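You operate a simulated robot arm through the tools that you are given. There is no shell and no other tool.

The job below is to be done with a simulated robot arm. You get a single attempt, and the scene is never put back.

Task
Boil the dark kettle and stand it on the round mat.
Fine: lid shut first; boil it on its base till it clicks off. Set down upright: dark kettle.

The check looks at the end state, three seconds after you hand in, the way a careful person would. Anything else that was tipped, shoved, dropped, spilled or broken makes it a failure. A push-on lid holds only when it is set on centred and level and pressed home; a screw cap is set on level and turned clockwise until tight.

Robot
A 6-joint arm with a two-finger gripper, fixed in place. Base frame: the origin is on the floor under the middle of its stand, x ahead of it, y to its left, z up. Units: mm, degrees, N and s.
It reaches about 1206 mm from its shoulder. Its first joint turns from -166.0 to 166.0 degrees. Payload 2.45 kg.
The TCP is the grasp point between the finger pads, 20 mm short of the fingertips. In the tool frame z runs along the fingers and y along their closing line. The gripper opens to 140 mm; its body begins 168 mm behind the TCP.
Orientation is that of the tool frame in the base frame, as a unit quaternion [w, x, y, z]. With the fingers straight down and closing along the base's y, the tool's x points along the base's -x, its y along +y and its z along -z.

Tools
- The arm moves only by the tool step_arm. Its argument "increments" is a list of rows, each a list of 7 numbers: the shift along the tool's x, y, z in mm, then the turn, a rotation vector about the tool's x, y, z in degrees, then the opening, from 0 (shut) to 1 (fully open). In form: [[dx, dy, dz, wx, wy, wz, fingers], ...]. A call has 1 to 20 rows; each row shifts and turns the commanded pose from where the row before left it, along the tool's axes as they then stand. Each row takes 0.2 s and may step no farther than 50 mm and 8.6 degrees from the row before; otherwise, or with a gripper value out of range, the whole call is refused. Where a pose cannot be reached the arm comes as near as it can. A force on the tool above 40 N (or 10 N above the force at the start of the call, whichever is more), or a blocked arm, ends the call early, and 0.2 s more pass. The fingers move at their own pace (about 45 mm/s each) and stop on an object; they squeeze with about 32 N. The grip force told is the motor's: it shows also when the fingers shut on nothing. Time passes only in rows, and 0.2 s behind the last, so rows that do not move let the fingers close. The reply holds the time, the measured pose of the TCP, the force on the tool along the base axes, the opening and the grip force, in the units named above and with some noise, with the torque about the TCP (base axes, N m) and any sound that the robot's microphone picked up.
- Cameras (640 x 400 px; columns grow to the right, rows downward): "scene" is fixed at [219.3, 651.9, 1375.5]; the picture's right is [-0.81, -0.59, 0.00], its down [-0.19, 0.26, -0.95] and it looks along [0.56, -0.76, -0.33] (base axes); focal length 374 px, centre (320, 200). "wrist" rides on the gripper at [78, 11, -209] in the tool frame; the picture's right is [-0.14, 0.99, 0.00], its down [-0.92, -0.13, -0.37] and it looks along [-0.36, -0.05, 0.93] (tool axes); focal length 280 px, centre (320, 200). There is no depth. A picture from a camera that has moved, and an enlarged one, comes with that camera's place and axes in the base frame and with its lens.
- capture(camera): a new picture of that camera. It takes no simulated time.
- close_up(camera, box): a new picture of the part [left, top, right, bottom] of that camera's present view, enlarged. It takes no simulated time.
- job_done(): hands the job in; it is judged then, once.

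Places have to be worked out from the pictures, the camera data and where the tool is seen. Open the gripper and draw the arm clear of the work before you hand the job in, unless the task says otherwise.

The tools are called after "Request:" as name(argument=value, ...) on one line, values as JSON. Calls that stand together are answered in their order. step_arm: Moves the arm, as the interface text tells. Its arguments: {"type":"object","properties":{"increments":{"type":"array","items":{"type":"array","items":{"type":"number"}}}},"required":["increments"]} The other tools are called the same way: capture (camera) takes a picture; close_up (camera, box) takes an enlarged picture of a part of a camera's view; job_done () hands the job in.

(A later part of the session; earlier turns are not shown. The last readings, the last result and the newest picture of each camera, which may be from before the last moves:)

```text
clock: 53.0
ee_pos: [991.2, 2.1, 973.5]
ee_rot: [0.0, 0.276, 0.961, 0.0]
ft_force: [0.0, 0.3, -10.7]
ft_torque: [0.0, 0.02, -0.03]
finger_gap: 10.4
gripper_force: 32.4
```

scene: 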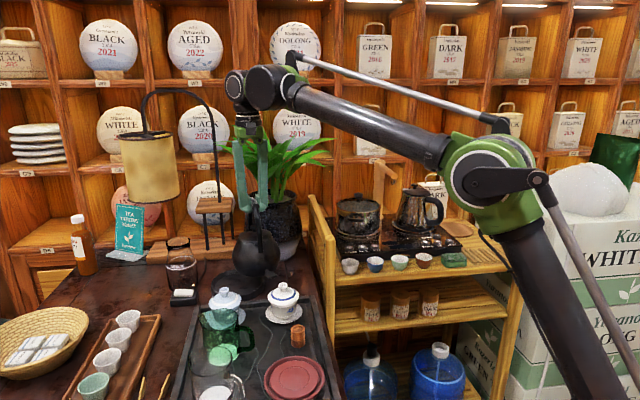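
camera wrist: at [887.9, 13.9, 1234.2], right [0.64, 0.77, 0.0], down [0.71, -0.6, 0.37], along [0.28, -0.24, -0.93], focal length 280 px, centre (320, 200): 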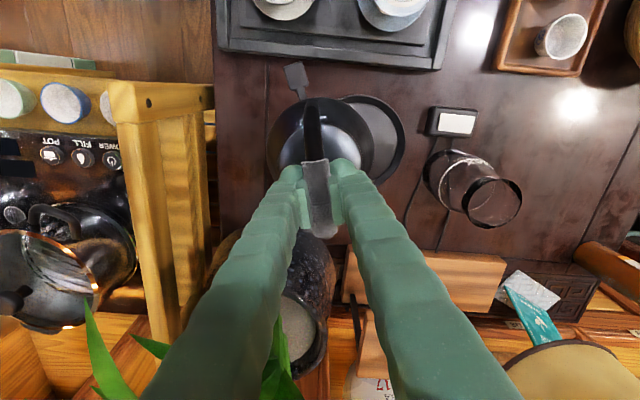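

Request:
step_arm(increments=[[0, 0, 0.5, 0, 0, 0, 0], [0, 0, 0, 0, 0, 0, 0]])

Request:
step_arm(increments=[[0, 0, 0.5, 0, 0, 0, 0], [0, 0, 0, 0, 0, 0, 0]])

Request:
close_up(camera="scene", box=[200, 240, 280, 310])

Request:
close_up(camera="wrist", box=[240, 60, 400, 200])

```text
clock: 53.6
ee_pos: [993.9, 3.5, 972.4]
ee_rot: [0.001, 0.276, 0.961, 0.0]
ft_force: [-0.5, 0.0, -9.5]
ft_torque: [-0.02, -0.02, -0.03]
finger_gap: 10.6
gripper_force: 31.8
```

```text
clock: 54.2
ee_pos: [993.4, 3.3, 972.4]
ee_rot: [0.0, 0.275, 0.961, 0.0]
ft_force: [6.9, -0.1, 7.4]
ft_torque: [-0.26, -0.38, 0.04]
finger_gap: 10.3
gripper_force: 31.5
```

```text
5.71 times, centred on (240, 275) of scene
camera zoom: at [219.3, 651.9, 1375.5], right [-0.81, -0.59, 0.0], down [-0.19, 0.26, -0.95], along [0.56, -0.76, -0.33], focal length 2139 px, centre (777, -229)
```

zoom: 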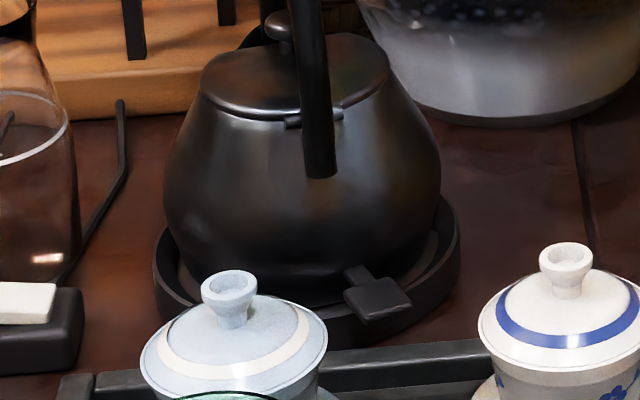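

```text
2.86 times, centred on (320, 130) of wrist
camera zoom: at [930.4, 54.4, 1182.2], right [0.64, 0.77, 0.0], down [0.71, -0.6, 0.37], along [0.28, -0.24, -0.93], focal length 801 px, centre (320, 400)
```

zoom: 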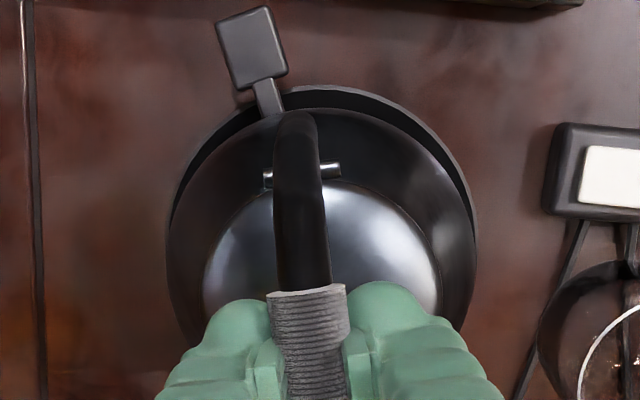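

The back edge of the foot is now touching (light contact); the kettle is upright in the recess. I'll open the fingers, let it settle, and check.

Request:
step_arm(increments=[[0, 0, 0, 0, 0, 0, 0.12], [0, 0, 0, 0, 0, 0, 0.2], [0, 0, 0, 0, 0, 0, 0.35], [0, 0, 0, 0, 0, 0, 0.35]])

Request:
close_up(camera="scene", box=[200, 200, 300, 310])

Request:
close_up(camera="wrist", box=[240, 60, 400, 260])

```text
clock: 55.2
ee_pos: [991.2, 3.0, 972.6]
ee_rot: [0.001, 0.275, 0.961, 0.0]
ft_force: [0.5, 0.4, 0.0]
ft_torque: [0.01, -0.01, -0.03]
finger_gap: 48.9
gripper_force: 0.1
```

```text
3.64 times, centred on (250, 255) of scene
camera zoom: at [219.3, 651.9, 1375.5], right [-0.81, -0.59, 0.0], down [-0.19, 0.26, -0.95], along [0.56, -0.76, -0.33], focal length 1361 px, centre (574, 0)
```

zoom: 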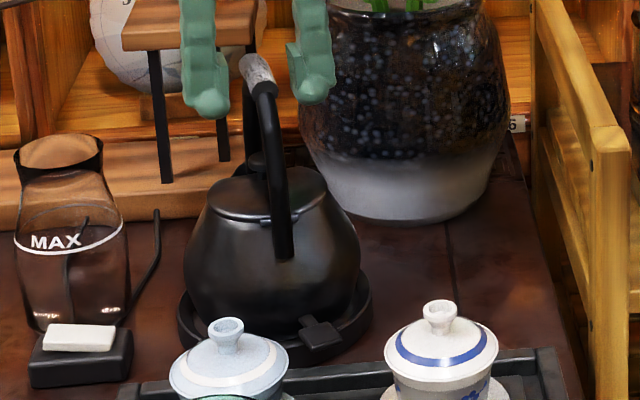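

```text
2.00 times, centred on (320, 160) of wrist
camera zoom: at [930.5, 54.4, 1181.8], right [0.64, 0.77, 0.0], down [0.71, -0.6, 0.37], along [0.28, -0.24, -0.93], focal length 561 px, centre (320, 280)
```

zoom: 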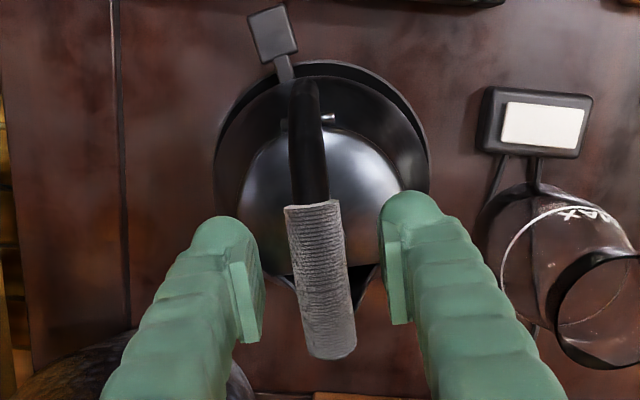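

The kettle now stands in the base recess. I'll raise the gripper clear of the handle and look closely at the finger shape, so I can press the paddle cleanly without rubbing the kettle.

Request:
step_arm(increments=[[0, 0, -15, 0, 0, 0, 0.35], [0, 0, -30, 0, 0, 0, 0.35], [0, 0, -40, 0, 0, 0, 0.35], [0, 0, 0, 0, 0, 0, 0.35]])

Request:
close_up(camera="scene", box=[190, 110, 310, 230])

Request:
close_up(camera="scene", box=[200, 200, 300, 310])

Request:
capture(camera="wrist")

```text
clock: 56.2
ee_pos: [991.7, 3.4, 1056.9]
ee_rot: [0.001, 0.275, 0.961, 0.0]
ft_force: [-0.3, 0.1, 0.2]
ft_torque: [0.01, -0.01, 0.02]
finger_gap: 49.1
gripper_force: 0.1
```

```text
3.33 times, centred on (250, 170) of scene
camera zoom: at [219.3, 651.9, 1375.5], right [-0.81, -0.59, 0.0], down [-0.19, 0.26, -0.95], along [0.56, -0.76, -0.33], focal length 1248 px, centre (553, 300)
```

zoom: 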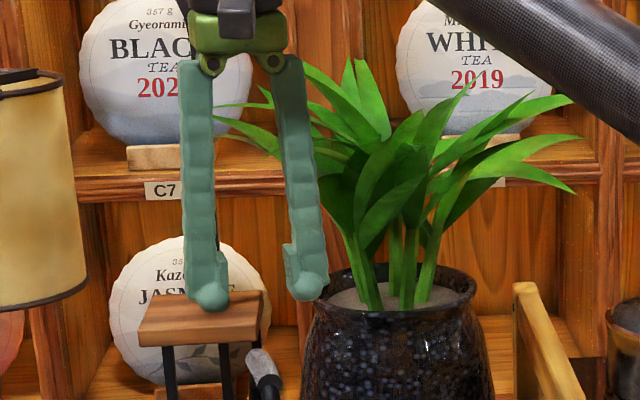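

```text
3.64 times, centred on (250, 255) of scene
camera zoom: at [219.3, 651.9, 1375.5], right [-0.81, -0.59, 0.0], down [-0.19, 0.26, -0.95], along [0.56, -0.76, -0.33], focal length 1361 px, centre (574, 0)
```

zoom: 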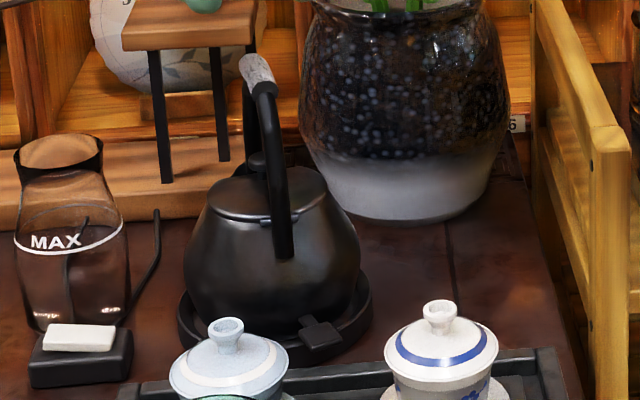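

```text
taken
camera wrist: at [929.8, 54.2, 1267.1], right [0.64, 0.77, 0.0], down [0.71, -0.6, 0.37], along [0.28, -0.24, -0.93], focal length 280 px, centre (320, 200)
```

wrist: 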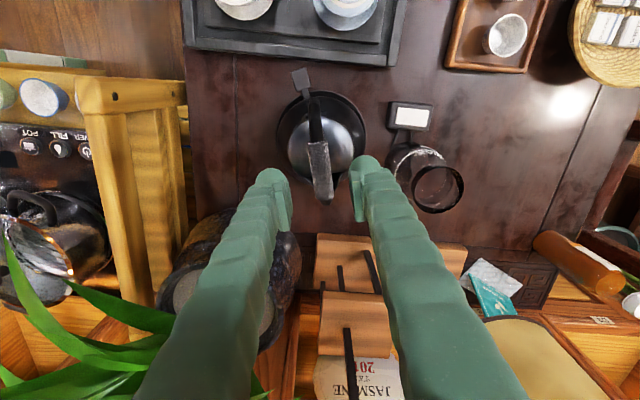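

Request:
close_up(camera="wrist", box=[265, 55, 375, 125])

Request:
close_up(camera="scene", box=[260, 270, 310, 310])

```text
5.71 times, centred on (320, 90) of wrist
camera zoom: at [929.8, 54.2, 1267.1], right [0.64, 0.77, 0.0], down [0.71, -0.6, 0.37], along [0.28, -0.24, -0.93], focal length 1602 px, centre (320, 829)
```

zoom: 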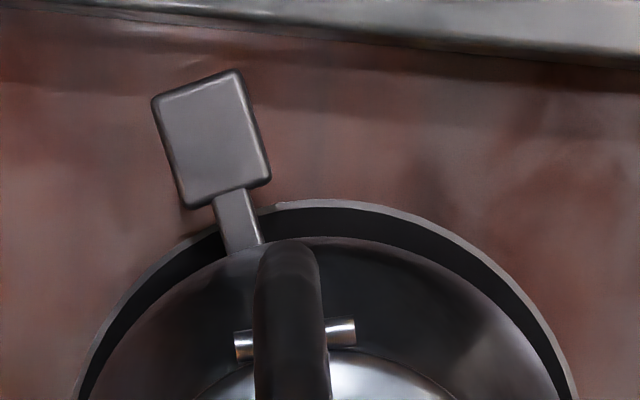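

```text
10.00 times, centred on (285, 290) of scene
camera zoom: at [219.3, 651.9, 1375.5], right [-0.81, -0.59, 0.0], down [-0.19, 0.26, -0.95], along [0.56, -0.76, -0.33], focal length 3744 px, centre (670, -700)
```

zoom: 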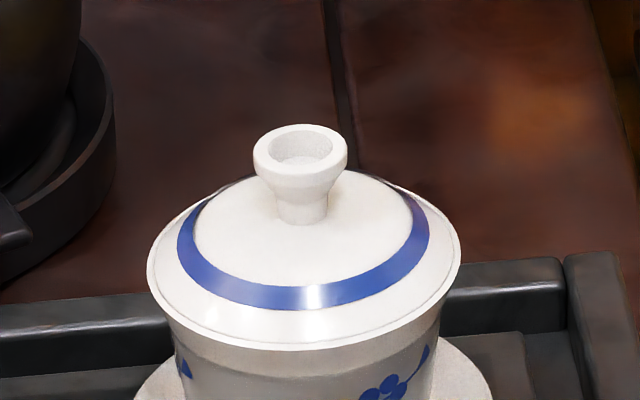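

The paddle now sits at about (900, 41). I'll come in nearly upright (15° lean away from the kettle), with one closed finger over the paddle's outer half, first stopping ~45 mm above it.

Request:
step_arm(increments=[[0, 0, 0, 0, 0, -8, 0.1], [0, 0, 0, 0, 0, -2.4, 0], [33, -3.4, 0, 0, 0, 0, 0], [33, -3.4, 0, 0, 0, 0, 0], [33.2, -3.5, 0, 0, 0, 0, 0], [0, 0, 0, 0, -8, 0, 0], [0, 0, 0, 0, -7, 0, 0], [10.35, 0, 38.6, 0, 0, 0, 0], [10.35, 0, 38.6, 0, 0, 0, 0], [10.35, 0, 38.6, 0, 0, 0, 0], [10.35, 0, 38.6, 0, 0, 0, 0], [10.35, 0, 38.6, 0, 0, 0, 0], [0, 0, 0, 0, 0, 0, 0]])

Request:
close_up(camera="wrist", box=[230, 80, 410, 240])

Request:
close_up(camera="scene", box=[210, 210, 310, 310])

```text
clock: 59.0
ee_pos: [895.5, 29.3, 859.0]
ee_rot: [0.129, 0.186, 0.974, -0.025]
ft_force: [0.0, -0.4, 0.7]
ft_torque: [-0.01, 0.0, -0.01]
finger_gap: 0.0
gripper_force: 29.6
```

```text
2.50 times, centred on (320, 160) of wrist
camera zoom: at [778.2, 88.0, 1039.9], right [0.49, 0.87, 0.04], down [0.69, -0.41, 0.6], along [0.53, -0.27, -0.8], focal length 701 px, centre (320, 300)
```

zoom: 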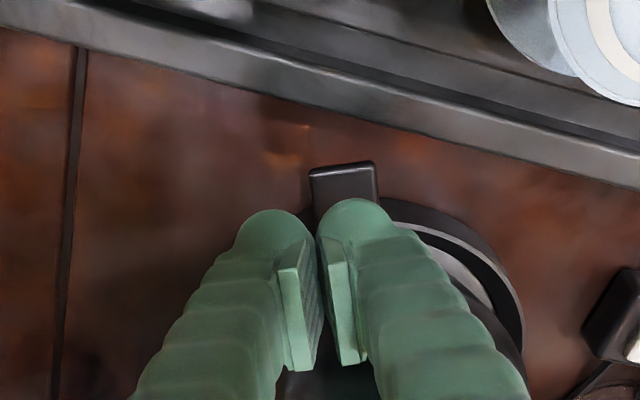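

```text
4.00 times, centred on (260, 260) of scene
camera zoom: at [219.3, 651.9, 1375.5], right [-0.81, -0.59, 0.0], down [-0.19, 0.26, -0.95], along [0.56, -0.76, -0.33], focal length 1498 px, centre (560, -40)
```

zoom: 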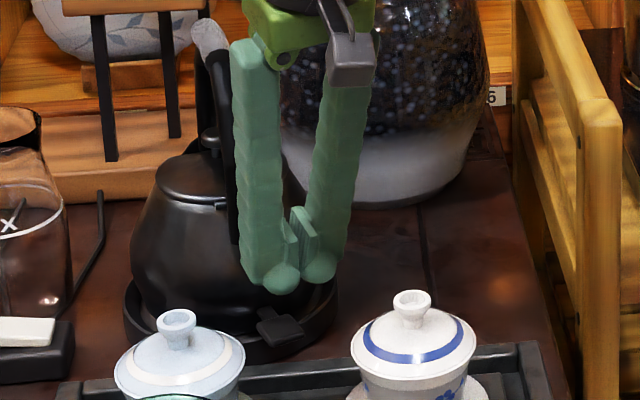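

One finger is in line with the paddle. I'll nudge 2 mm inward and descend, then press in small steps watching force and sound.

Request:
step_arm(increments=[[-2, 0, 0, 0, 0, 0, 0], [2.6, 0, 9.66, 0, 0, 0, 0], [2.6, 0, 9.66, 0, 0, 0, 0], [2.1, 0, 7.7, 0, 0, 0, 0], [0, 0, 0, 0, 0, 0, 0]])

Request:
step_arm(increments=[[0.78, 0, 2.9, 0, 0, 0, 0]])

Request:
step_arm(increments=[[0.52, 0, 1.93, 0, 0, 0, 0]])

Request:
step_arm(increments=[[0.52, 0, 1.93, 0, 0, 0, 0]])

```text
clock: 60.2
ee_pos: [897.8, 29.0, 830.6]
ee_rot: [0.129, 0.186, 0.974, -0.024]
ft_force: [0.0, -0.5, -0.4]
ft_torque: [-0.01, 0.0, -0.01]
finger_gap: 0.0
gripper_force: 29.9
```

```text
clock: 60.6
ee_pos: [898.5, 29.0, 827.5]
ee_rot: [0.129, 0.186, 0.974, -0.025]
ft_force: [0.8, 0.3, -1.0]
ft_torque: [0.02, 0.04, 0.03]
finger_gap: 0.0
gripper_force: 29.3
```

```text
clock: 61.0
ee_pos: [898.4, 30.3, 825.2]
ee_rot: [0.129, 0.186, 0.974, -0.024]
ft_force: [0.9, 0.3, 0.0]
ft_torque: [-0.01, 0.0, -0.03]
finger_gap: 0.0
gripper_force: 29.6
```

```text
clock: 61.4
ee_pos: [898.7, 30.5, 823.9]
ee_rot: [0.129, 0.187, 0.974, -0.025]
ft_force: [0.1, 0.4, 0.2]
ft_torque: [0.04, 0.03, 0.0]
finger_gap: 0.0
gripper_force: 29.4
```

Request:
step_arm(increments=[[0.52, 0, 1.93, 0, 0, 0, 0], [0.52, 0, 1.93, 0, 0, 0, 0]])

Request:
step_arm(increments=[[0.52, 0, 1.93, 0, 0, 0, 0]])

Request:
step_arm(increments=[[0.52, 0, 1.93, 0, 0, 0, 0]])

Request:
step_arm(increments=[[0.26, 0, 0.97, 0, 0, 0, 0]])

```text
clock: 62.0
ee_pos: [897.8, 30.6, 820.2]
ee_rot: [0.129, 0.187, 0.974, -0.025]
ft_force: [-0.7, -0.3, 0.3]
ft_torque: [-0.01, 0.0, 0.03]
finger_gap: 0.0
gripper_force: 29.5
```

```text
clock: 62.4
ee_pos: [898.6, 30.3, 817.8]
ee_rot: [0.129, 0.186, 0.974, -0.025]
ft_force: [0.2, -0.3, -0.4]
ft_torque: [0.0, 0.02, -0.01]
finger_gap: 0.0
gripper_force: 29.0
```

```text
clock: 62.8
ee_pos: [897.4, 29.9, 815.8]
ee_rot: [0.129, 0.186, 0.974, -0.025]
ft_force: [-0.5, 0.1, 0.2]
ft_torque: [0.01, 0.0, 0.0]
finger_gap: 0.0
gripper_force: 29.2
```

```text
clock: 63.2
ee_pos: [897.6, 27.9, 814.0]
ee_rot: [0.128, 0.186, 0.974, -0.025]
ft_force: [0.4, -0.3, -0.4]
ft_torque: [0.01, 0.01, -0.02]
finger_gap: 0.0
gripper_force: 29.3
```

Request:
close_up(camera="wrist", box=[250, 120, 390, 220])

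Request:
step_arm(increments=[[0.26, 0, 0.97, 0, 0, 0, 0]])

Request:
step_arm(increments=[[0.26, 0, 0.97, 0, 0, 0, 0]])

Request:
step_arm(increments=[[0.26, 0, 0.97, 0, 0, 0, 0]])

```text
4.00 times, centred on (320, 170) of wrist
camera zoom: at [780.6, 87.7, 996.1], right [0.49, 0.87, 0.04], down [0.69, -0.41, 0.6], along [0.53, -0.27, -0.8], focal length 1122 px, centre (320, 320)
```

zoom: 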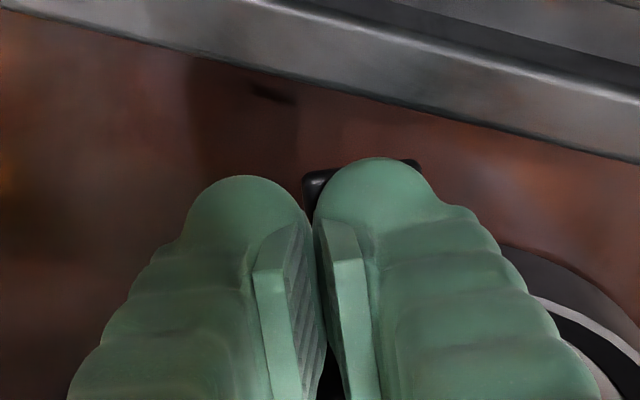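

```text
clock: 63.6
ee_pos: [898.5, 29.5, 812.4]
ee_rot: [0.129, 0.186, 0.974, -0.025]
ft_force: [-0.1, 0.4, -0.2]
ft_torque: [0.01, 0.01, 0.01]
finger_gap: 0.0
gripper_force: 30.1
```

```text
clock: 64.0
ee_pos: [898.1, 30.3, 811.8]
ee_rot: [0.129, 0.185, 0.974, -0.025]
ft_force: [-0.9, -0.6, 0.9]
ft_torque: [0.02, -0.01, 0.01]
finger_gap: 0.2
gripper_force: 29.4
```

```text
clock: 64.4
ee_pos: [896.8, 31.2, 811.2]
ee_rot: [0.129, 0.185, 0.974, -0.024]
ft_force: [-0.4, -0.7, 3.2]
ft_torque: [-0.02, 0.0, 0.01]
finger_gap: 0.0
gripper_force: 29.1
```

Contact starts at TCP z≈811 (3 N). Continuing to press in 1 mm steps.

Request:
step_arm(increments=[[0.26, 0, 0.97, 0, 0, 0, 0]])

Request:
step_arm(increments=[[0.26, 0, 0.97, 0, 0, 0, 0]])

Request:
step_arm(increments=[[0.26, 0, 0.97, 0, 0, 0, 0]])

```text
clock: 64.8
ee_pos: [897.3, 30.4, 810.2]
ee_rot: [0.13, 0.185, 0.974, -0.025]
ft_force: [1.6, -1.7, 11.7]
ft_torque: [0.07, -0.06, -0.03]
finger_gap: 0.0
gripper_force: 29.7
```

```text
clock: 65.2
ee_pos: [898.0, 30.4, 810.6]
ee_rot: [0.129, 0.186, 0.974, -0.025]
ft_force: [0.8, -1.6, 17.4]
ft_torque: [0.08, -0.24, 0.0]
finger_gap: 0.0
gripper_force: 29.6
```

```text
clock: 65.6
ee_pos: [896.2, 30.4, 808.7]
ee_rot: [0.129, 0.186, 0.974, -0.024]
ft_force: [-4.9, 0.2, 23.3]
ft_torque: [0.09, -0.32, -0.04]
finger_gap: 0.2
gripper_force: 29.3
```

23 N and no click. I'll check whether the kettle or paddle is moving before going further.

Request:
close_up(camera="scene", box=[210, 210, 310, 310])

Request:
close_up(camera="wrist", box=[250, 120, 390, 220])

Request:
close_up(camera="scene", box=[255, 260, 305, 305])

```text
4.00 times, centred on (260, 260) of scene
camera zoom: at [219.3, 651.9, 1375.5], right [-0.81, -0.59, 0.0], down [-0.19, 0.26, -0.95], along [0.56, -0.76, -0.33], focal length 1498 px, centre (560, -40)
```

zoom: 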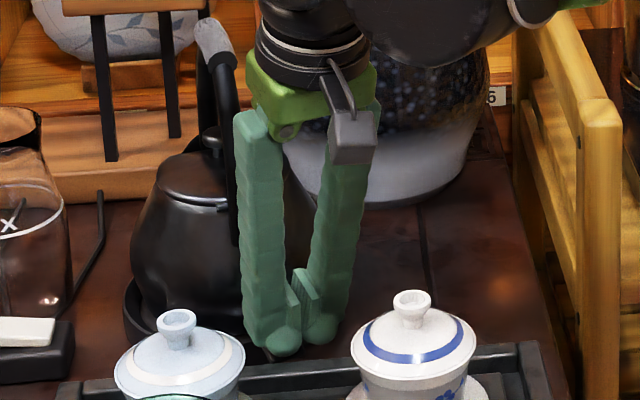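

```text
4.00 times, centred on (320, 170) of wrist
camera zoom: at [779.6, 88.3, 991.3], right [0.49, 0.87, 0.04], down [0.69, -0.41, 0.6], along [0.53, -0.27, -0.8], focal length 1122 px, centre (320, 320)
```

zoom: 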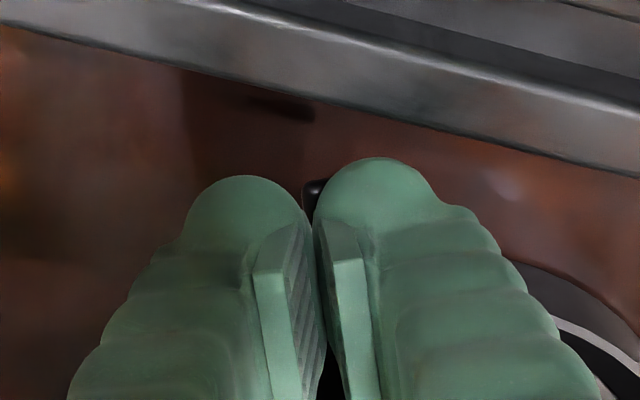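

```text
8.89 times, centred on (280, 282) of scene
camera zoom: at [219.3, 651.9, 1375.5], right [-0.81, -0.59, 0.0], down [-0.19, 0.26, -0.95], along [0.56, -0.76, -0.33], focal length 3328 px, centre (676, -533)
```

zoom: 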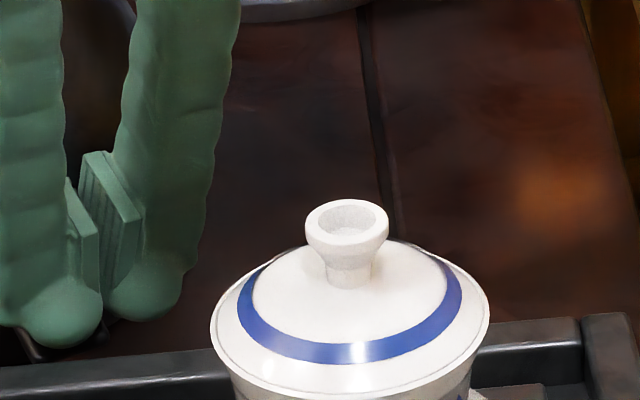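

The torque shows the contact drifting to the inner end of the paddle, so I'm no longer pressing the free end well. I'll lift off and look closely at the paddle's tilt and whether it moved.

Request:
step_arm(increments=[[-1.3, 0, -4.8, 0, 0, 0, 0], [-5.2, 0, -19.3, 0, 0, 0, 0], [-10.35, 0, -38.6, 0, 0, 0, 0], [-10.35, 0, -38.6, 0, 0, 0, 0], [40, 0, 0, 0, 0, 0, 0], [40, 0, 0, 0, 0, 0, 0], [0, 0, 0, 0, 0, 0, 0]])

Request:
close_up(camera="scene", box=[250, 270, 300, 305])

Request:
close_up(camera="scene", box=[200, 210, 300, 310])

Request:
close_up(camera="wrist", box=[260, 60, 400, 180])

```text
clock: 67.2
ee_pos: [827.0, 57.3, 892.3]
ee_rot: [0.129, 0.186, 0.974, -0.025]
ft_force: [-0.4, 0.3, -0.2]
ft_torque: [0.02, -0.01, -0.04]
finger_gap: 0.0
gripper_force: 29.7
```

```text
11.43 times, centred on (275, 288) of scene
camera zoom: at [219.3, 651.9, 1375.5], right [-0.81, -0.59, 0.0], down [-0.19, 0.26, -0.95], along [0.56, -0.76, -0.33], focal length 4279 px, centre (834, -800)
```

zoom: 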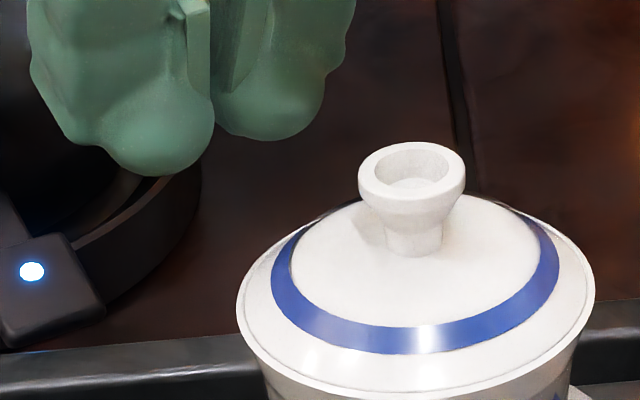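

```text
4.00 times, centred on (250, 260) of scene
camera zoom: at [219.3, 651.9, 1375.5], right [-0.81, -0.59, 0.0], down [-0.19, 0.26, -0.95], along [0.56, -0.76, -0.33], focal length 1498 px, centre (600, -40)
```

zoom: 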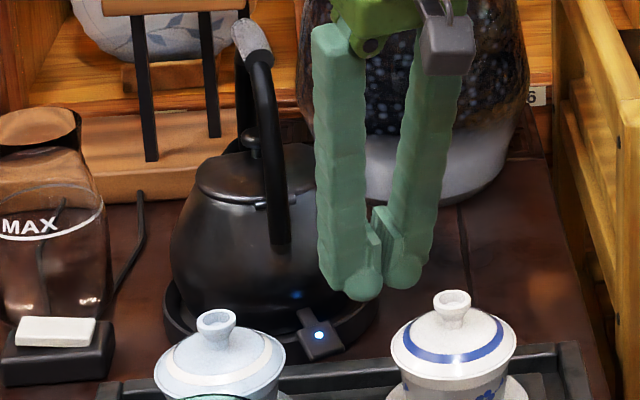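

```text
3.33 times, centred on (330, 120) of wrist
camera zoom: at [708.9, 116.6, 1074.6], right [0.49, 0.87, 0.04], down [0.69, -0.41, 0.6], along [0.53, -0.27, -0.8], focal length 935 px, centre (287, 467)
```

zoom: 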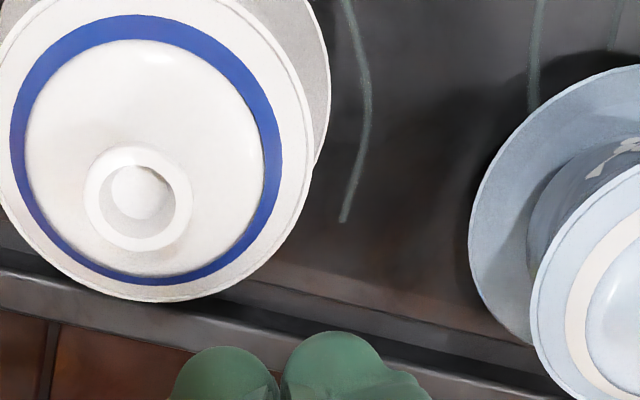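

The paddle now shows a lit blue lamp: the kettle is switched on and heating on its base. I'll raise the arm clear of the gaiwans and wait for the click.

Request:
step_arm(increments=[[-10.35, 0, -38.6, 0, 0, 0, 0], [-10.35, 0, -38.6, 0, 0, 0, 0], [-10.35, 0, -38.6, 0, 0, 0, 0], [-10.35, 0, -38.6, 0, 0, 0, 0.1], [0, 0, 0, 0, 8, 0, 0.4], [0, 0, 0, 0, 7, 0, 0.4], [0, 0, 0, 0, 0, 0, 0.4], [0, 0, 0, 0, 0, 0, 0.4], [0, 0, 0, 0, 0, 0, 0.4], [0, 0, 0, 0, 0, 0, 0.4]])

Request:
close_up(camera="scene", box=[200, 210, 300, 310])

```text
clock: 69.4
ee_pos: [825.8, 57.6, 1051.9]
ee_rot: [0.001, 0.187, 0.982, 0.0]
ft_force: [0.5, 0.0, 0.2]
ft_torque: [0.01, -0.01, 0.0]
finger_gap: 56.2
gripper_force: 0.0
```

```text
4.00 times, centred on (250, 260) of scene
camera zoom: at [219.3, 651.9, 1375.5], right [-0.81, -0.59, 0.0], down [-0.19, 0.26, -0.95], along [0.56, -0.76, -0.33], focal length 1498 px, centre (600, -40)
```

zoom: 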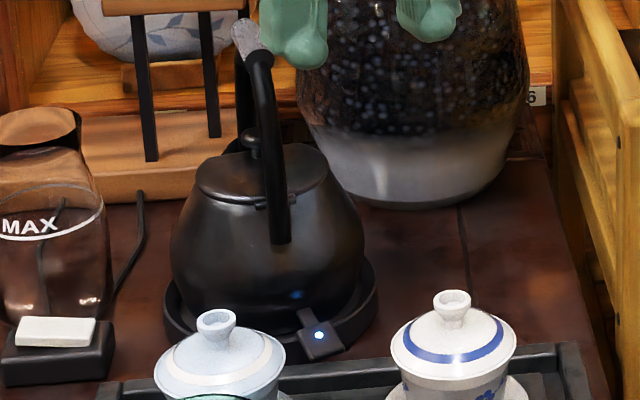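

The lamp is still lit and the lid is shut. I'll wait in place, checking for the click-off sound.

Request:
step_arm(increments=[[0, 0, 0, 0, 0, 0, 0.4], [0, 0, 0, 0, 0, 0, 0.4], [0, 0, 0, 0, 0, 0, 0.4], [0, 0, 0, 0, 0, 0, 0.4], [0, 0, 0, 0, 0, 0, 0.4], [0, 0, 0, 0, 0, 0, 0.4], [0, 0, 0, 0, 0, 0, 0.4], [0, 0, 0, 0, 0, 0, 0.4], [0, 0, 0, 0, 0, 0, 0.4], [0, 0, 0, 0, 0, 0, 0.4], [0, 0, 0, 0, 0, 0, 0.4], [0, 0, 0, 0, 0, 0, 0.4], [0, 0, 0, 0, 0, 0, 0.4], [0, 0, 0, 0, 0, 0, 0.4], [0, 0, 0, 0, 0, 0, 0.4], [0, 0, 0, 0, 0, 0, 0.4], [0, 0, 0, 0, 0, 0, 0.4], [0, 0, 0, 0, 0, 0, 0.4], [0, 0, 0, 0, 0, 0, 0.4], [0, 0, 0, 0, 0, 0, 0.4]])

Request:
step_arm(increments=[[0, 0, 0, 0, 0, 0, 0.4], [0, 0, 0, 0, 0, 0, 0.4], [0, 0, 0, 0, 0, 0, 0.4], [0, 0, 0, 0, 0, 0, 0.4], [0, 0, 0, 0, 0, 0, 0.4], [0, 0, 0, 0, 0, 0, 0.4], [0, 0, 0, 0, 0, 0, 0.4], [0, 0, 0, 0, 0, 0, 0.4], [0, 0, 0, 0, 0, 0, 0.4], [0, 0, 0, 0, 0, 0, 0.4], [0, 0, 0, 0, 0, 0, 0.4], [0, 0, 0, 0, 0, 0, 0.4], [0, 0, 0, 0, 0, 0, 0.4], [0, 0, 0, 0, 0, 0, 0.4], [0, 0, 0, 0, 0, 0, 0.4], [0, 0, 0, 0, 0, 0, 0.4], [0, 0, 0, 0, 0, 0, 0.4], [0, 0, 0, 0, 0, 0, 0.4], [0, 0, 0, 0, 0, 0, 0.4], [0, 0, 0, 0, 0, 0, 0.4]])

Request:
close_up(camera="scene", box=[200, 210, 300, 310])

```text
clock: 73.6
ee_pos: [825.6, 58.4, 1051.4]
ee_rot: [0.0, 0.187, 0.982, 0.001]
ft_force: [-0.2, 0.2, -0.4]
ft_torque: [-0.01, 0.0, 0.01]
finger_gap: 56.1
gripper_force: 0.0
```

```text
clock: 77.8
ee_pos: [825.9, 58.0, 1053.3]
ee_rot: [0.001, 0.187, 0.982, -0.001]
ft_force: [-0.1, -0.4, 0.3]
ft_torque: [0.0, 0.01, 0.02]
finger_gap: 56.2
gripper_force: 0.1
```

```text
4.00 times, centred on (250, 260) of scene
camera zoom: at [219.3, 651.9, 1375.5], right [-0.81, -0.59, 0.0], down [-0.19, 0.26, -0.95], along [0.56, -0.76, -0.33], focal length 1498 px, centre (600, -40)
```

zoom: 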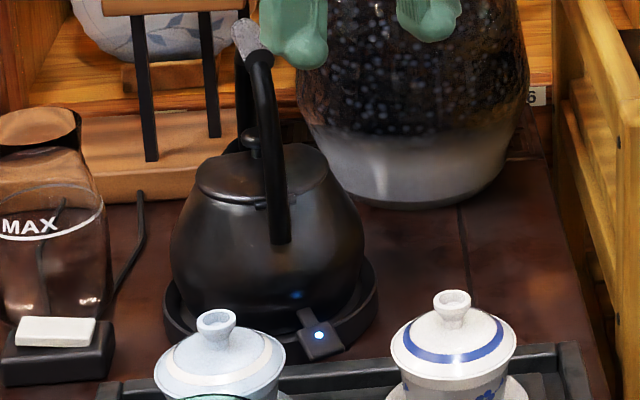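

Still heating. While it boils I'll use the time to look at the round wooden mat on the cart with the wrist camera, staying high and clear.

Request:
step_arm(increments=[[0, 0, -40, 0, 0, 0, 0.4], [23.6, -30.5, -12.5, 0, 0, 0, 0.4], [23.6, -30.5, -12.5, 0, 0, 0, 0.4], [23.6, -30.5, -12.5, 0, 0, 0, 0.4], [23.6, -30.5, -12.5, 0, 0, 0, 0.4], [23.6, -30.5, -12.5, 0, 0, 0, 0.4], [23.6, -30.5, 0, 0, 0, 0, 0.4], [23.6, -30.5, 0, 0, 0, 0, 0.4], [23.6, -30.5, 0, 0, 0, 0, 0.4], [-10.9, -38.7, 0, 0, 0, 0, 0.4], [-10.9, -38.7, 0, 0, 0, 0, 0.4], [-10.9, -38.7, 0, 0, 0, 0, 0.4], [-10.9, -38.7, 0, 0, 0, 0, 0.4], [-10.9, -38.7, 0, 0, 0, 0, 0.6], [-10.9, -38.7, 0, 0, 0, 0, 0.8], [-10.9, -38.7, 0, 0, 0, 0, 1], [-10.9, -38.7, 0, 0, 0, 0, 1], [-10.9, -38.7, 0, 0, 0, 0, 1], [-10.9, -38.7, 0, 0, 0, 0, 1], [0, 0, 0, 0, 0, 0, 1]])

Request:
capture(camera="wrist")

Request:
capture(camera="scene")

```text
clock: 82.0
ee_pos: [518.8, -499.7, 1153.2]
ee_rot: [0.001, 0.188, 0.982, 0.0]
ft_force: [-0.1, -0.6, -0.3]
ft_torque: [0.01, 0.01, 0.0]
finger_gap: 140.0
gripper_force: 0.1
```

```text
taken
camera wrist: at [449.2, -459.9, 1363.3], right [0.49, 0.87, 0.0], down [0.81, -0.46, 0.37], along [0.32, -0.18, -0.93], focal length 280 px, centre (320, 200)
```

wrist: 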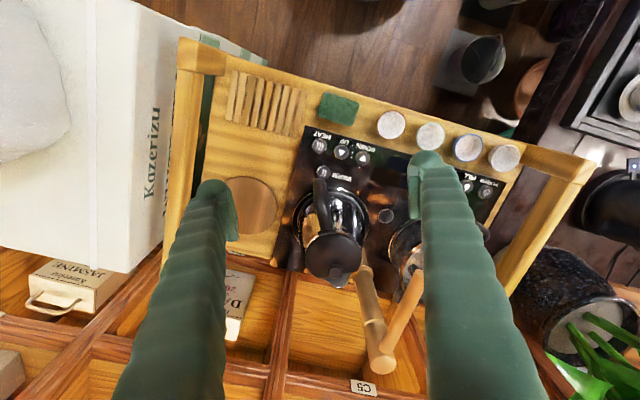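

```text
taken
```

scene: 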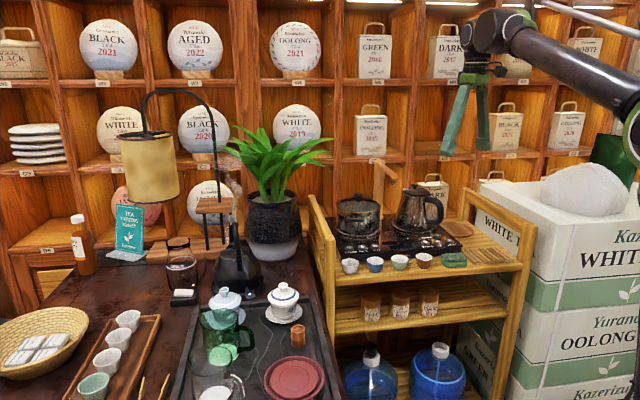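

Request:
close_up(camera="wrist", box=[180, 120, 400, 300])

Request:
close_up(camera="scene", box=[380, 170, 530, 280])

Request:
close_up(camera="scene", box=[200, 190, 300, 310])

```text
2.22 times, centred on (290, 210) of wrist
camera zoom: at [449.2, -459.9, 1363.3], right [0.49, 0.87, 0.0], down [0.81, -0.46, 0.37], along [0.32, -0.18, -0.93], focal length 623 px, centre (387, 178)
```

zoom: 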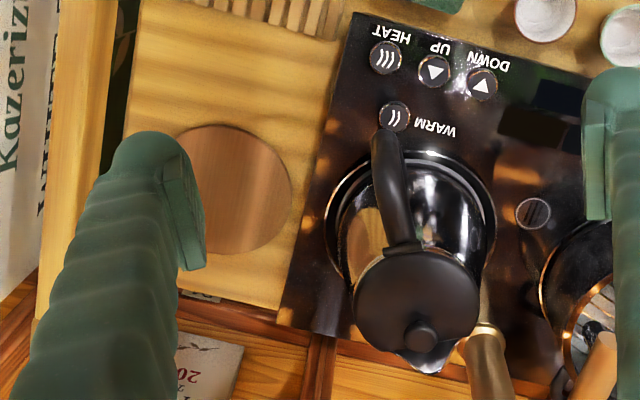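

```text
3.64 times, centred on (455, 225) of scene
camera zoom: at [219.3, 651.9, 1375.5], right [-0.81, -0.59, 0.0], down [-0.19, 0.26, -0.95], along [0.56, -0.76, -0.33], focal length 1361 px, centre (-171, 109)
```

zoom: 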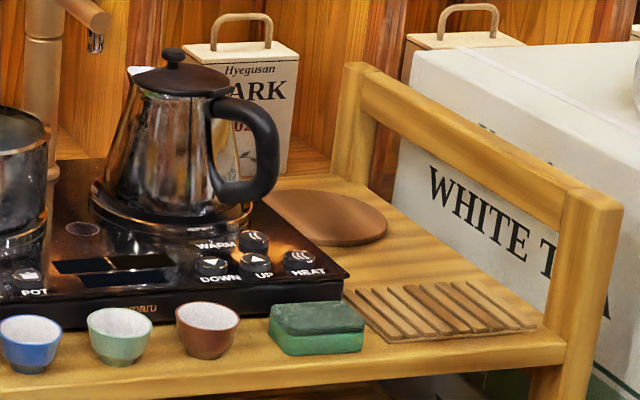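

```text
3.33 times, centred on (250, 250) of scene
camera zoom: at [219.3, 651.9, 1375.5], right [-0.81, -0.59, 0.0], down [-0.19, 0.26, -0.95], along [0.56, -0.76, -0.33], focal length 1248 px, centre (553, 33)
```

zoom: 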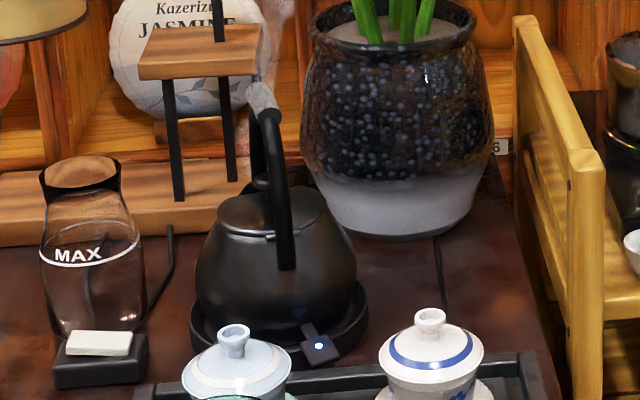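

Steam is rising from the spout and the lamp is still lit. I'll close the fingers so the mat isn't hidden by a finger, and keep waiting.

Request:
step_arm(increments=[[0, 0, 0, 0, 0, 0, 0.5], [0, 0, 0, 0, 0, 0, 0.2], [0, 0, 0, 0, 0, 0, 0.2], [0, 0, 0, 0, 0, 0, 0.2], [0, 0, 0, 0, 0, 0, 0.2], [0, 0, 0, 0, 0, 0, 0.2], [0, 0, 0, 0, 0, 0, 0.2], [0, 0, 0, 0, 0, 0, 0.2], [0, 0, 0, 0, 0, 0, 0.2], [0, 0, 0, 0, 0, 0, 0.2]])

Request:
close_up(camera="wrist", box=[140, 30, 340, 290])

Request:
close_up(camera="scene", box=[200, 190, 300, 310])

```text
clock: 84.2
ee_pos: [519.0, -499.5, 1154.3]
ee_rot: [0.001, 0.187, 0.982, -0.001]
ft_force: [-0.9, -0.8, -0.7]
ft_torque: [0.0, -0.03, -0.02]
finger_gap: 28.2
gripper_force: 0.0
```

```text
1.54 times, centred on (240, 160) of wrist
camera zoom: at [449.3, -459.6, 1363.3], right [0.49, 0.87, 0.0], down [0.81, -0.46, 0.37], along [0.32, -0.18, -0.93], focal length 431 px, centre (443, 262)
```

zoom: 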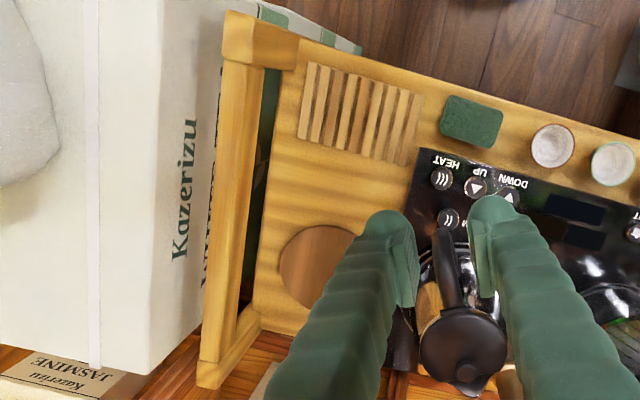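

```text
3.33 times, centred on (250, 250) of scene
camera zoom: at [219.3, 651.9, 1375.5], right [-0.81, -0.59, 0.0], down [-0.19, 0.26, -0.95], along [0.56, -0.76, -0.33], focal length 1248 px, centre (553, 33)
```

zoom: 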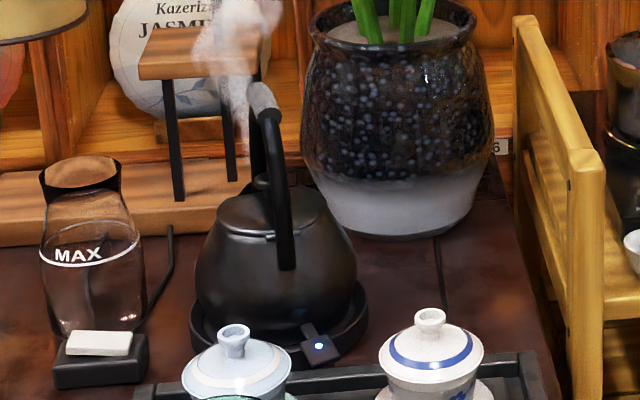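

Strong steam now, lamp still lit. The cart's side rail looks close to the mat, so I'll zoom in for accurate measurements while it finishes boiling.

Request:
close_up(camera="wrist", box=[210, 150, 330, 260])

Request:
close_up(camera="wrist", box=[190, 20, 330, 140])

Request:
step_arm(increments=[[0, 0, 0, 0, 0, 0, 0.2], [0, 0, 0, 0, 0, 0, 0.2], [0, 0, 0, 0, 0, 0, 0.2], [0, 0, 0, 0, 0, 0, 0.2], [0, 0, 0, 0, 0, 0, 0.2], [0, 0, 0, 0, 0, 0, 0.2], [0, 0, 0, 0, 0, 0, 0.2], [0, 0, 0, 0, 0, 0, 0.2], [0, 0, 0, 0, 0, 0, 0.2], [0, 0, 0, 0, 0, 0, 0.2]])

```text
3.64 times, centred on (270, 205) of wrist
camera zoom: at [449.3, -459.6, 1363.3], right [0.49, 0.87, 0.0], down [0.81, -0.46, 0.37], along [0.32, -0.18, -0.93], focal length 1020 px, centre (502, 182)
```

zoom: 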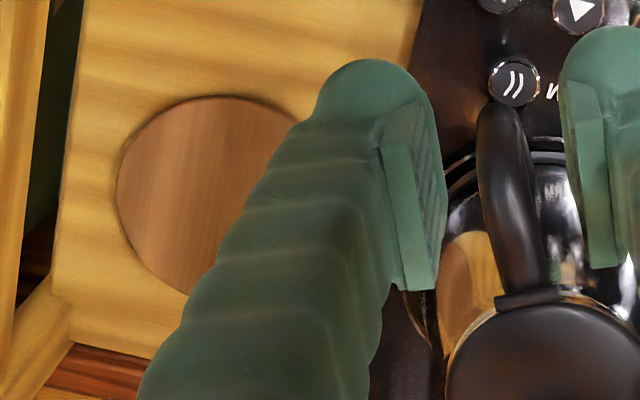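

```text
3.33 times, centred on (260, 80) of wrist
camera zoom: at [449.3, -459.6, 1363.3], right [0.49, 0.87, 0.0], down [0.81, -0.46, 0.37], along [0.32, -0.18, -0.93], focal length 935 px, centre (520, 600)
```

zoom: 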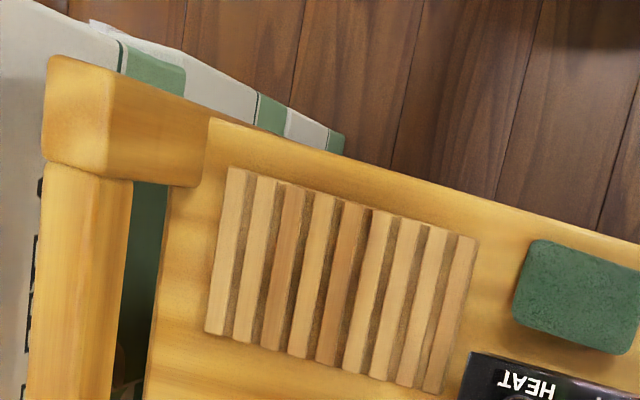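

```text
clock: 86.4
ee_pos: [518.6, -498.0, 1154.6]
ee_rot: [0.001, 0.187, 0.982, 0.0]
ft_force: [1.1, -0.1, -0.4]
ft_torque: [-0.02, 0.01, 0.0]
finger_gap: 27.9
gripper_force: 0.3
```

Mat measured at about (565, -716), radius ≈60 mm, with the side rail's inner edge only ~72 mm from its centre (kettle radius is ~72), so I'll need to descend offset from the rail. I'll go back towards the kettle now while it finishes.

Request:
step_arm(increments=[[10.9, 38.7, 0, 0, 0, 0, 0.4], [10.9, 38.7, 0, 0, 0, 0, 0.4], [10.9, 38.7, 0, 0, 0, 0, 0.4], [10.9, 38.7, 0, 0, 0, 0, 0.4], [10.9, 38.7, 0, 0, 0, 0, 0.4], [10.9, 38.7, 0, 0, 0, 0, 0.4], [10.9, 38.7, 0, 0, 0, 0, 0.4], [10.9, 38.7, 0, 0, 0, 0, 0.4], [10.9, 38.7, 0, 0, 0, 0, 0.4], [10.9, 38.7, 0, 0, 0, 0, 0.4], [-23.6, 30.5, 0, 0, 0, 0, 0.4], [-23.6, 30.5, 0, 0, 0, 0, 0.4], [-23.6, 30.5, 0, 0, 0, 0, 0.4], [-23.6, 30.5, 0, 0, 0, 0, 0.4], [-23.6, 30.5, 0, 0, 0, 0, 0.4], [-23.6, 30.5, 0, 0, 0, 0, 0.4], [-23.6, 30.5, 0, 0, 0, 0, 0.4], [-23.6, 30.5, 0, 0, 0, 0, 0.4], [0, 0, 0, 0, 0, 0, 0.4]])

Request:
close_up(camera="scene", box=[200, 190, 300, 310])

```text
clock: 90.4
ee_pos: [826.4, 57.7, 1153.8]
ee_rot: [0.001, 0.188, 0.982, 0.0]
ft_force: [0.2, 0.3, 0.1]
ft_torque: [-0.01, -0.01, 0.01]
finger_gap: 56.0
gripper_force: 0.1
```

```text
3.33 times, centred on (250, 250) of scene
camera zoom: at [219.3, 651.9, 1375.5], right [-0.81, -0.59, 0.0], down [-0.19, 0.26, -0.95], along [0.56, -0.76, -0.33], focal length 1248 px, centre (553, 33)
```

zoom: 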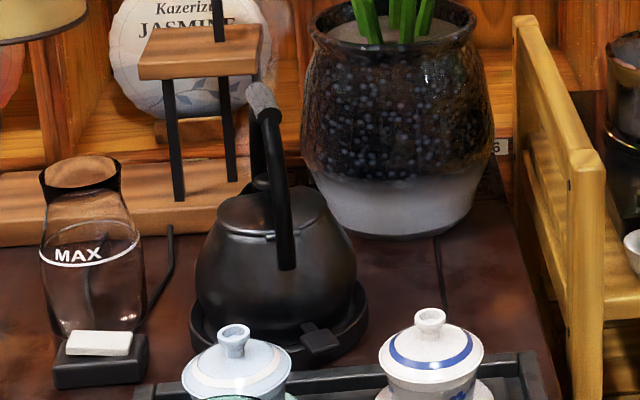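

The lamp is out and the steam has thinned, which suggests it switched itself off after boiling, although no click was reported. I'll look closely to confirm.

Request:
close_up(camera="scene", box=[240, 260, 300, 305])

Request:
close_up(camera="wrist", box=[260, 120, 400, 260])

Request:
capture(camera="scene")

```text
8.89 times, centred on (270, 282) of scene
camera zoom: at [219.3, 651.9, 1375.5], right [-0.81, -0.59, 0.0], down [-0.19, 0.26, -0.95], along [0.56, -0.76, -0.33], focal length 3328 px, centre (764, -533)
```

zoom: 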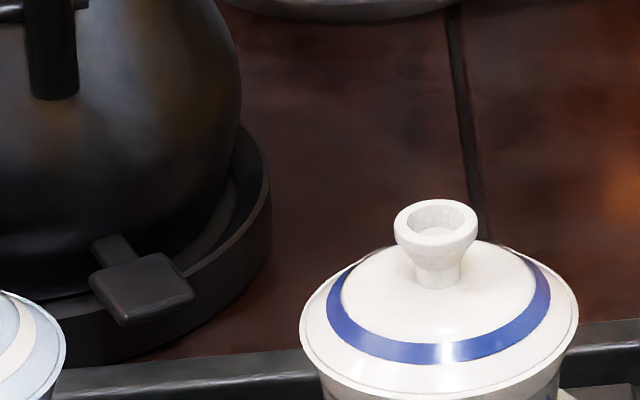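

```text
2.86 times, centred on (330, 190) of wrist
camera zoom: at [755.9, 97.3, 1363.5], right [0.49, 0.87, 0.0], down [0.81, -0.46, 0.37], along [0.32, -0.18, -0.93], focal length 801 px, centre (291, 229)
```

zoom: 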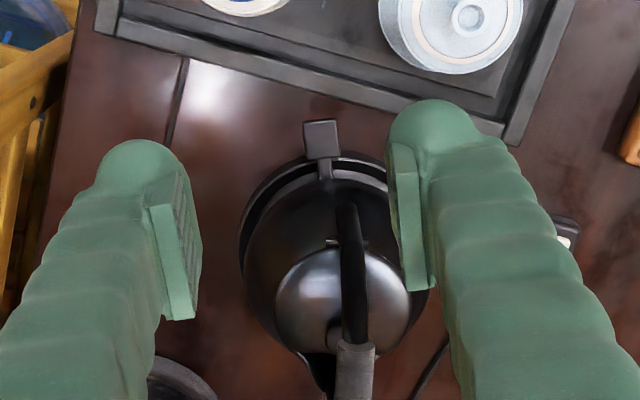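

```text
taken
```

scene: 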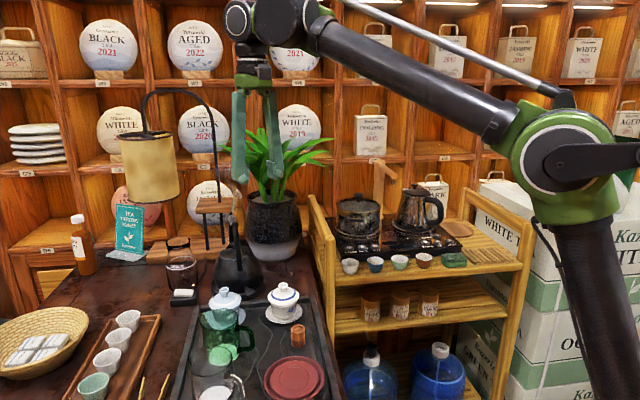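

The lamp is out, the steam has stopped and the paddle has released: the boil has finished. I'll return above the handle with the matching yaw and check alignment for the grasp.

Request:
step_arm(increments=[[0, 0, 0, 0, 0, 8, 0.4], [0, 0, 0, 0, 0, 2.3, 0.4], [-33.9, 8.2, 0, 0, 0, 0, 0.4], [-33.9, 8.2, 0, 0, 0, 0, 0.4], [-33.9, 8.2, 0, 0, 0, 0, 0.4], [-33.9, 8.2, 0, 0, 0, 0, 0.4], [-33.9, 8.2, 0, 0, 0, 0, 0.4], [0, 0, 32, 0, 0, 0, 0.4], [0, 0, 32, 0, 0, 0, 0.4], [0, 0, 32, 0, 0, 0, 0.4], [0, 0, 0, 0, 0, 0, 0.4]])

Request:
close_up(camera="wrist", box=[240, 80, 400, 220])

Request:
close_up(camera="scene", box=[190, 180, 310, 310])

```text
clock: 92.8
ee_pos: [943.4, 17.4, 1054.6]
ee_rot: [0.001, 0.275, 0.961, -0.001]
ft_force: [-0.1, 0.2, 0.0]
ft_torque: [-0.05, -0.04, 0.03]
finger_gap: 56.1
gripper_force: 0.0
out of reach, approached as far as the arm can: row 6, 7
```

```text
2.86 times, centred on (320, 150) of wrist
camera zoom: at [881.1, 68.2, 1264.0], right [0.64, 0.77, 0.0], down [0.71, -0.59, 0.37], along [0.28, -0.24, -0.93], focal length 801 px, centre (320, 343)
```

zoom: 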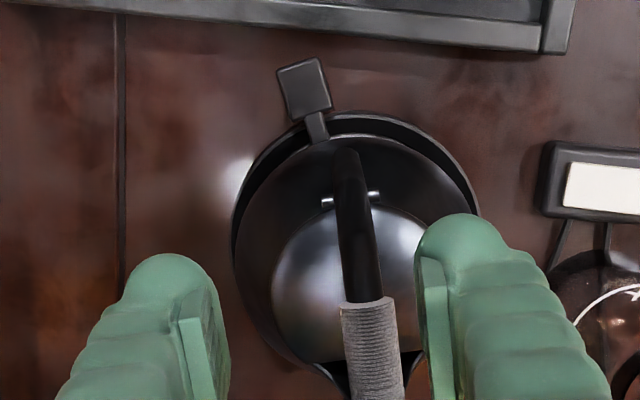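

```text
3.08 times, centred on (250, 245) of scene
camera zoom: at [219.3, 651.9, 1375.5], right [-0.81, -0.59, 0.0], down [-0.19, 0.26, -0.95], along [0.56, -0.76, -0.33], focal length 1152 px, centre (535, 62)
```

zoom: 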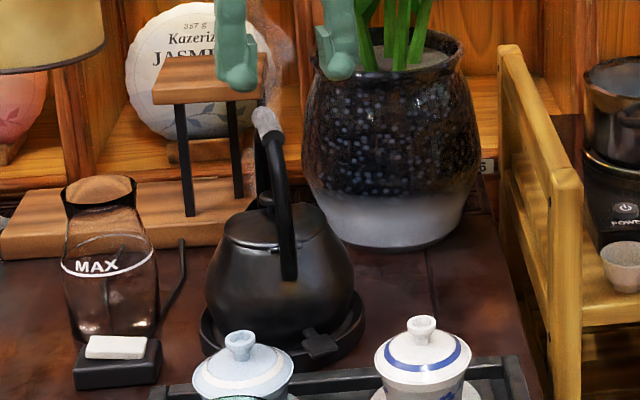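

The arm couldn't reach that far at the higher height, so it stopped short; now that it is lower I'll finish the move over the handle.

Request:
step_arm(increments=[[-16.3, 4.5, 0, 0, 0, 0, 0.4], [-16.3, 4.5, 0, 0, 0, 0, 0.4], [-16.3, 4.5, 0, 0, 0, 0, 0.4], [0, 0, 0, 0, 0, 0, 0.4]])

Request:
close_up(camera="wrist", box=[240, 80, 400, 220])

```text
clock: 93.8
ee_pos: [992.5, 2.4, 1054.8]
ee_rot: [0.0, 0.275, 0.961, 0.0]
ft_force: [-0.8, 0.0, 0.7]
ft_torque: [-0.01, -0.04, -0.05]
finger_gap: 55.7
gripper_force: 0.0
```

```text
2.86 times, centred on (320, 150) of wrist
camera zoom: at [930.5, 53.4, 1263.7], right [0.64, 0.77, 0.0], down [0.71, -0.59, 0.37], along [0.28, -0.24, -0.93], focal length 801 px, centre (320, 343)
```

zoom: 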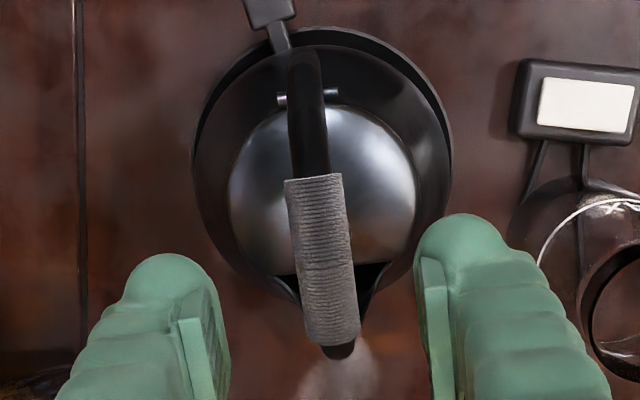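

The handle is aligned within about 1°. I'll trim 1–2 mm, descend to the same grasp height (z≈973), close, and lift slightly.

Request:
step_arm(increments=[[1.3, 1.5, 20, 0, 0, 0, 0.4], [0, 0, 25, 0, 0, 0, 0.4], [0, 0, 22, 0, 0, 0, 0.4], [0, 0, 15, 0, 0, 0, 0.4], [0, 0, 0, 0, 0, 0, 0.2], [0, 0, 0, 0, 0, 0, 0.1], [0, 0, 0, 0, 0, 0, 0], [0, 0, 0, 0, 0, 0, 0], [0, 0, 0, 0, 0, 0, 0]])

Request:
close_up(camera="wrist", box=[240, 100, 400, 280])

```text
clock: 95.8
ee_pos: [991.5, 4.6, 973.1]
ee_rot: [0.001, 0.276, 0.961, -0.001]
ft_force: [-1.4, -1.8, 0.3]
ft_torque: [-0.02, 0.06, -0.02]
finger_gap: 10.4
gripper_force: 32.4
```

```text
2.22 times, centred on (320, 190) of wrist
camera zoom: at [929.9, 55.9, 1182.0], right [0.64, 0.77, 0.0], down [0.71, -0.59, 0.37], along [0.28, -0.24, -0.93], focal length 623 px, centre (320, 222)
```

zoom: 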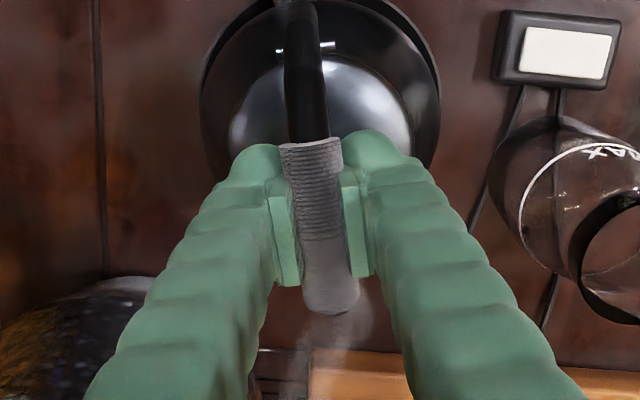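

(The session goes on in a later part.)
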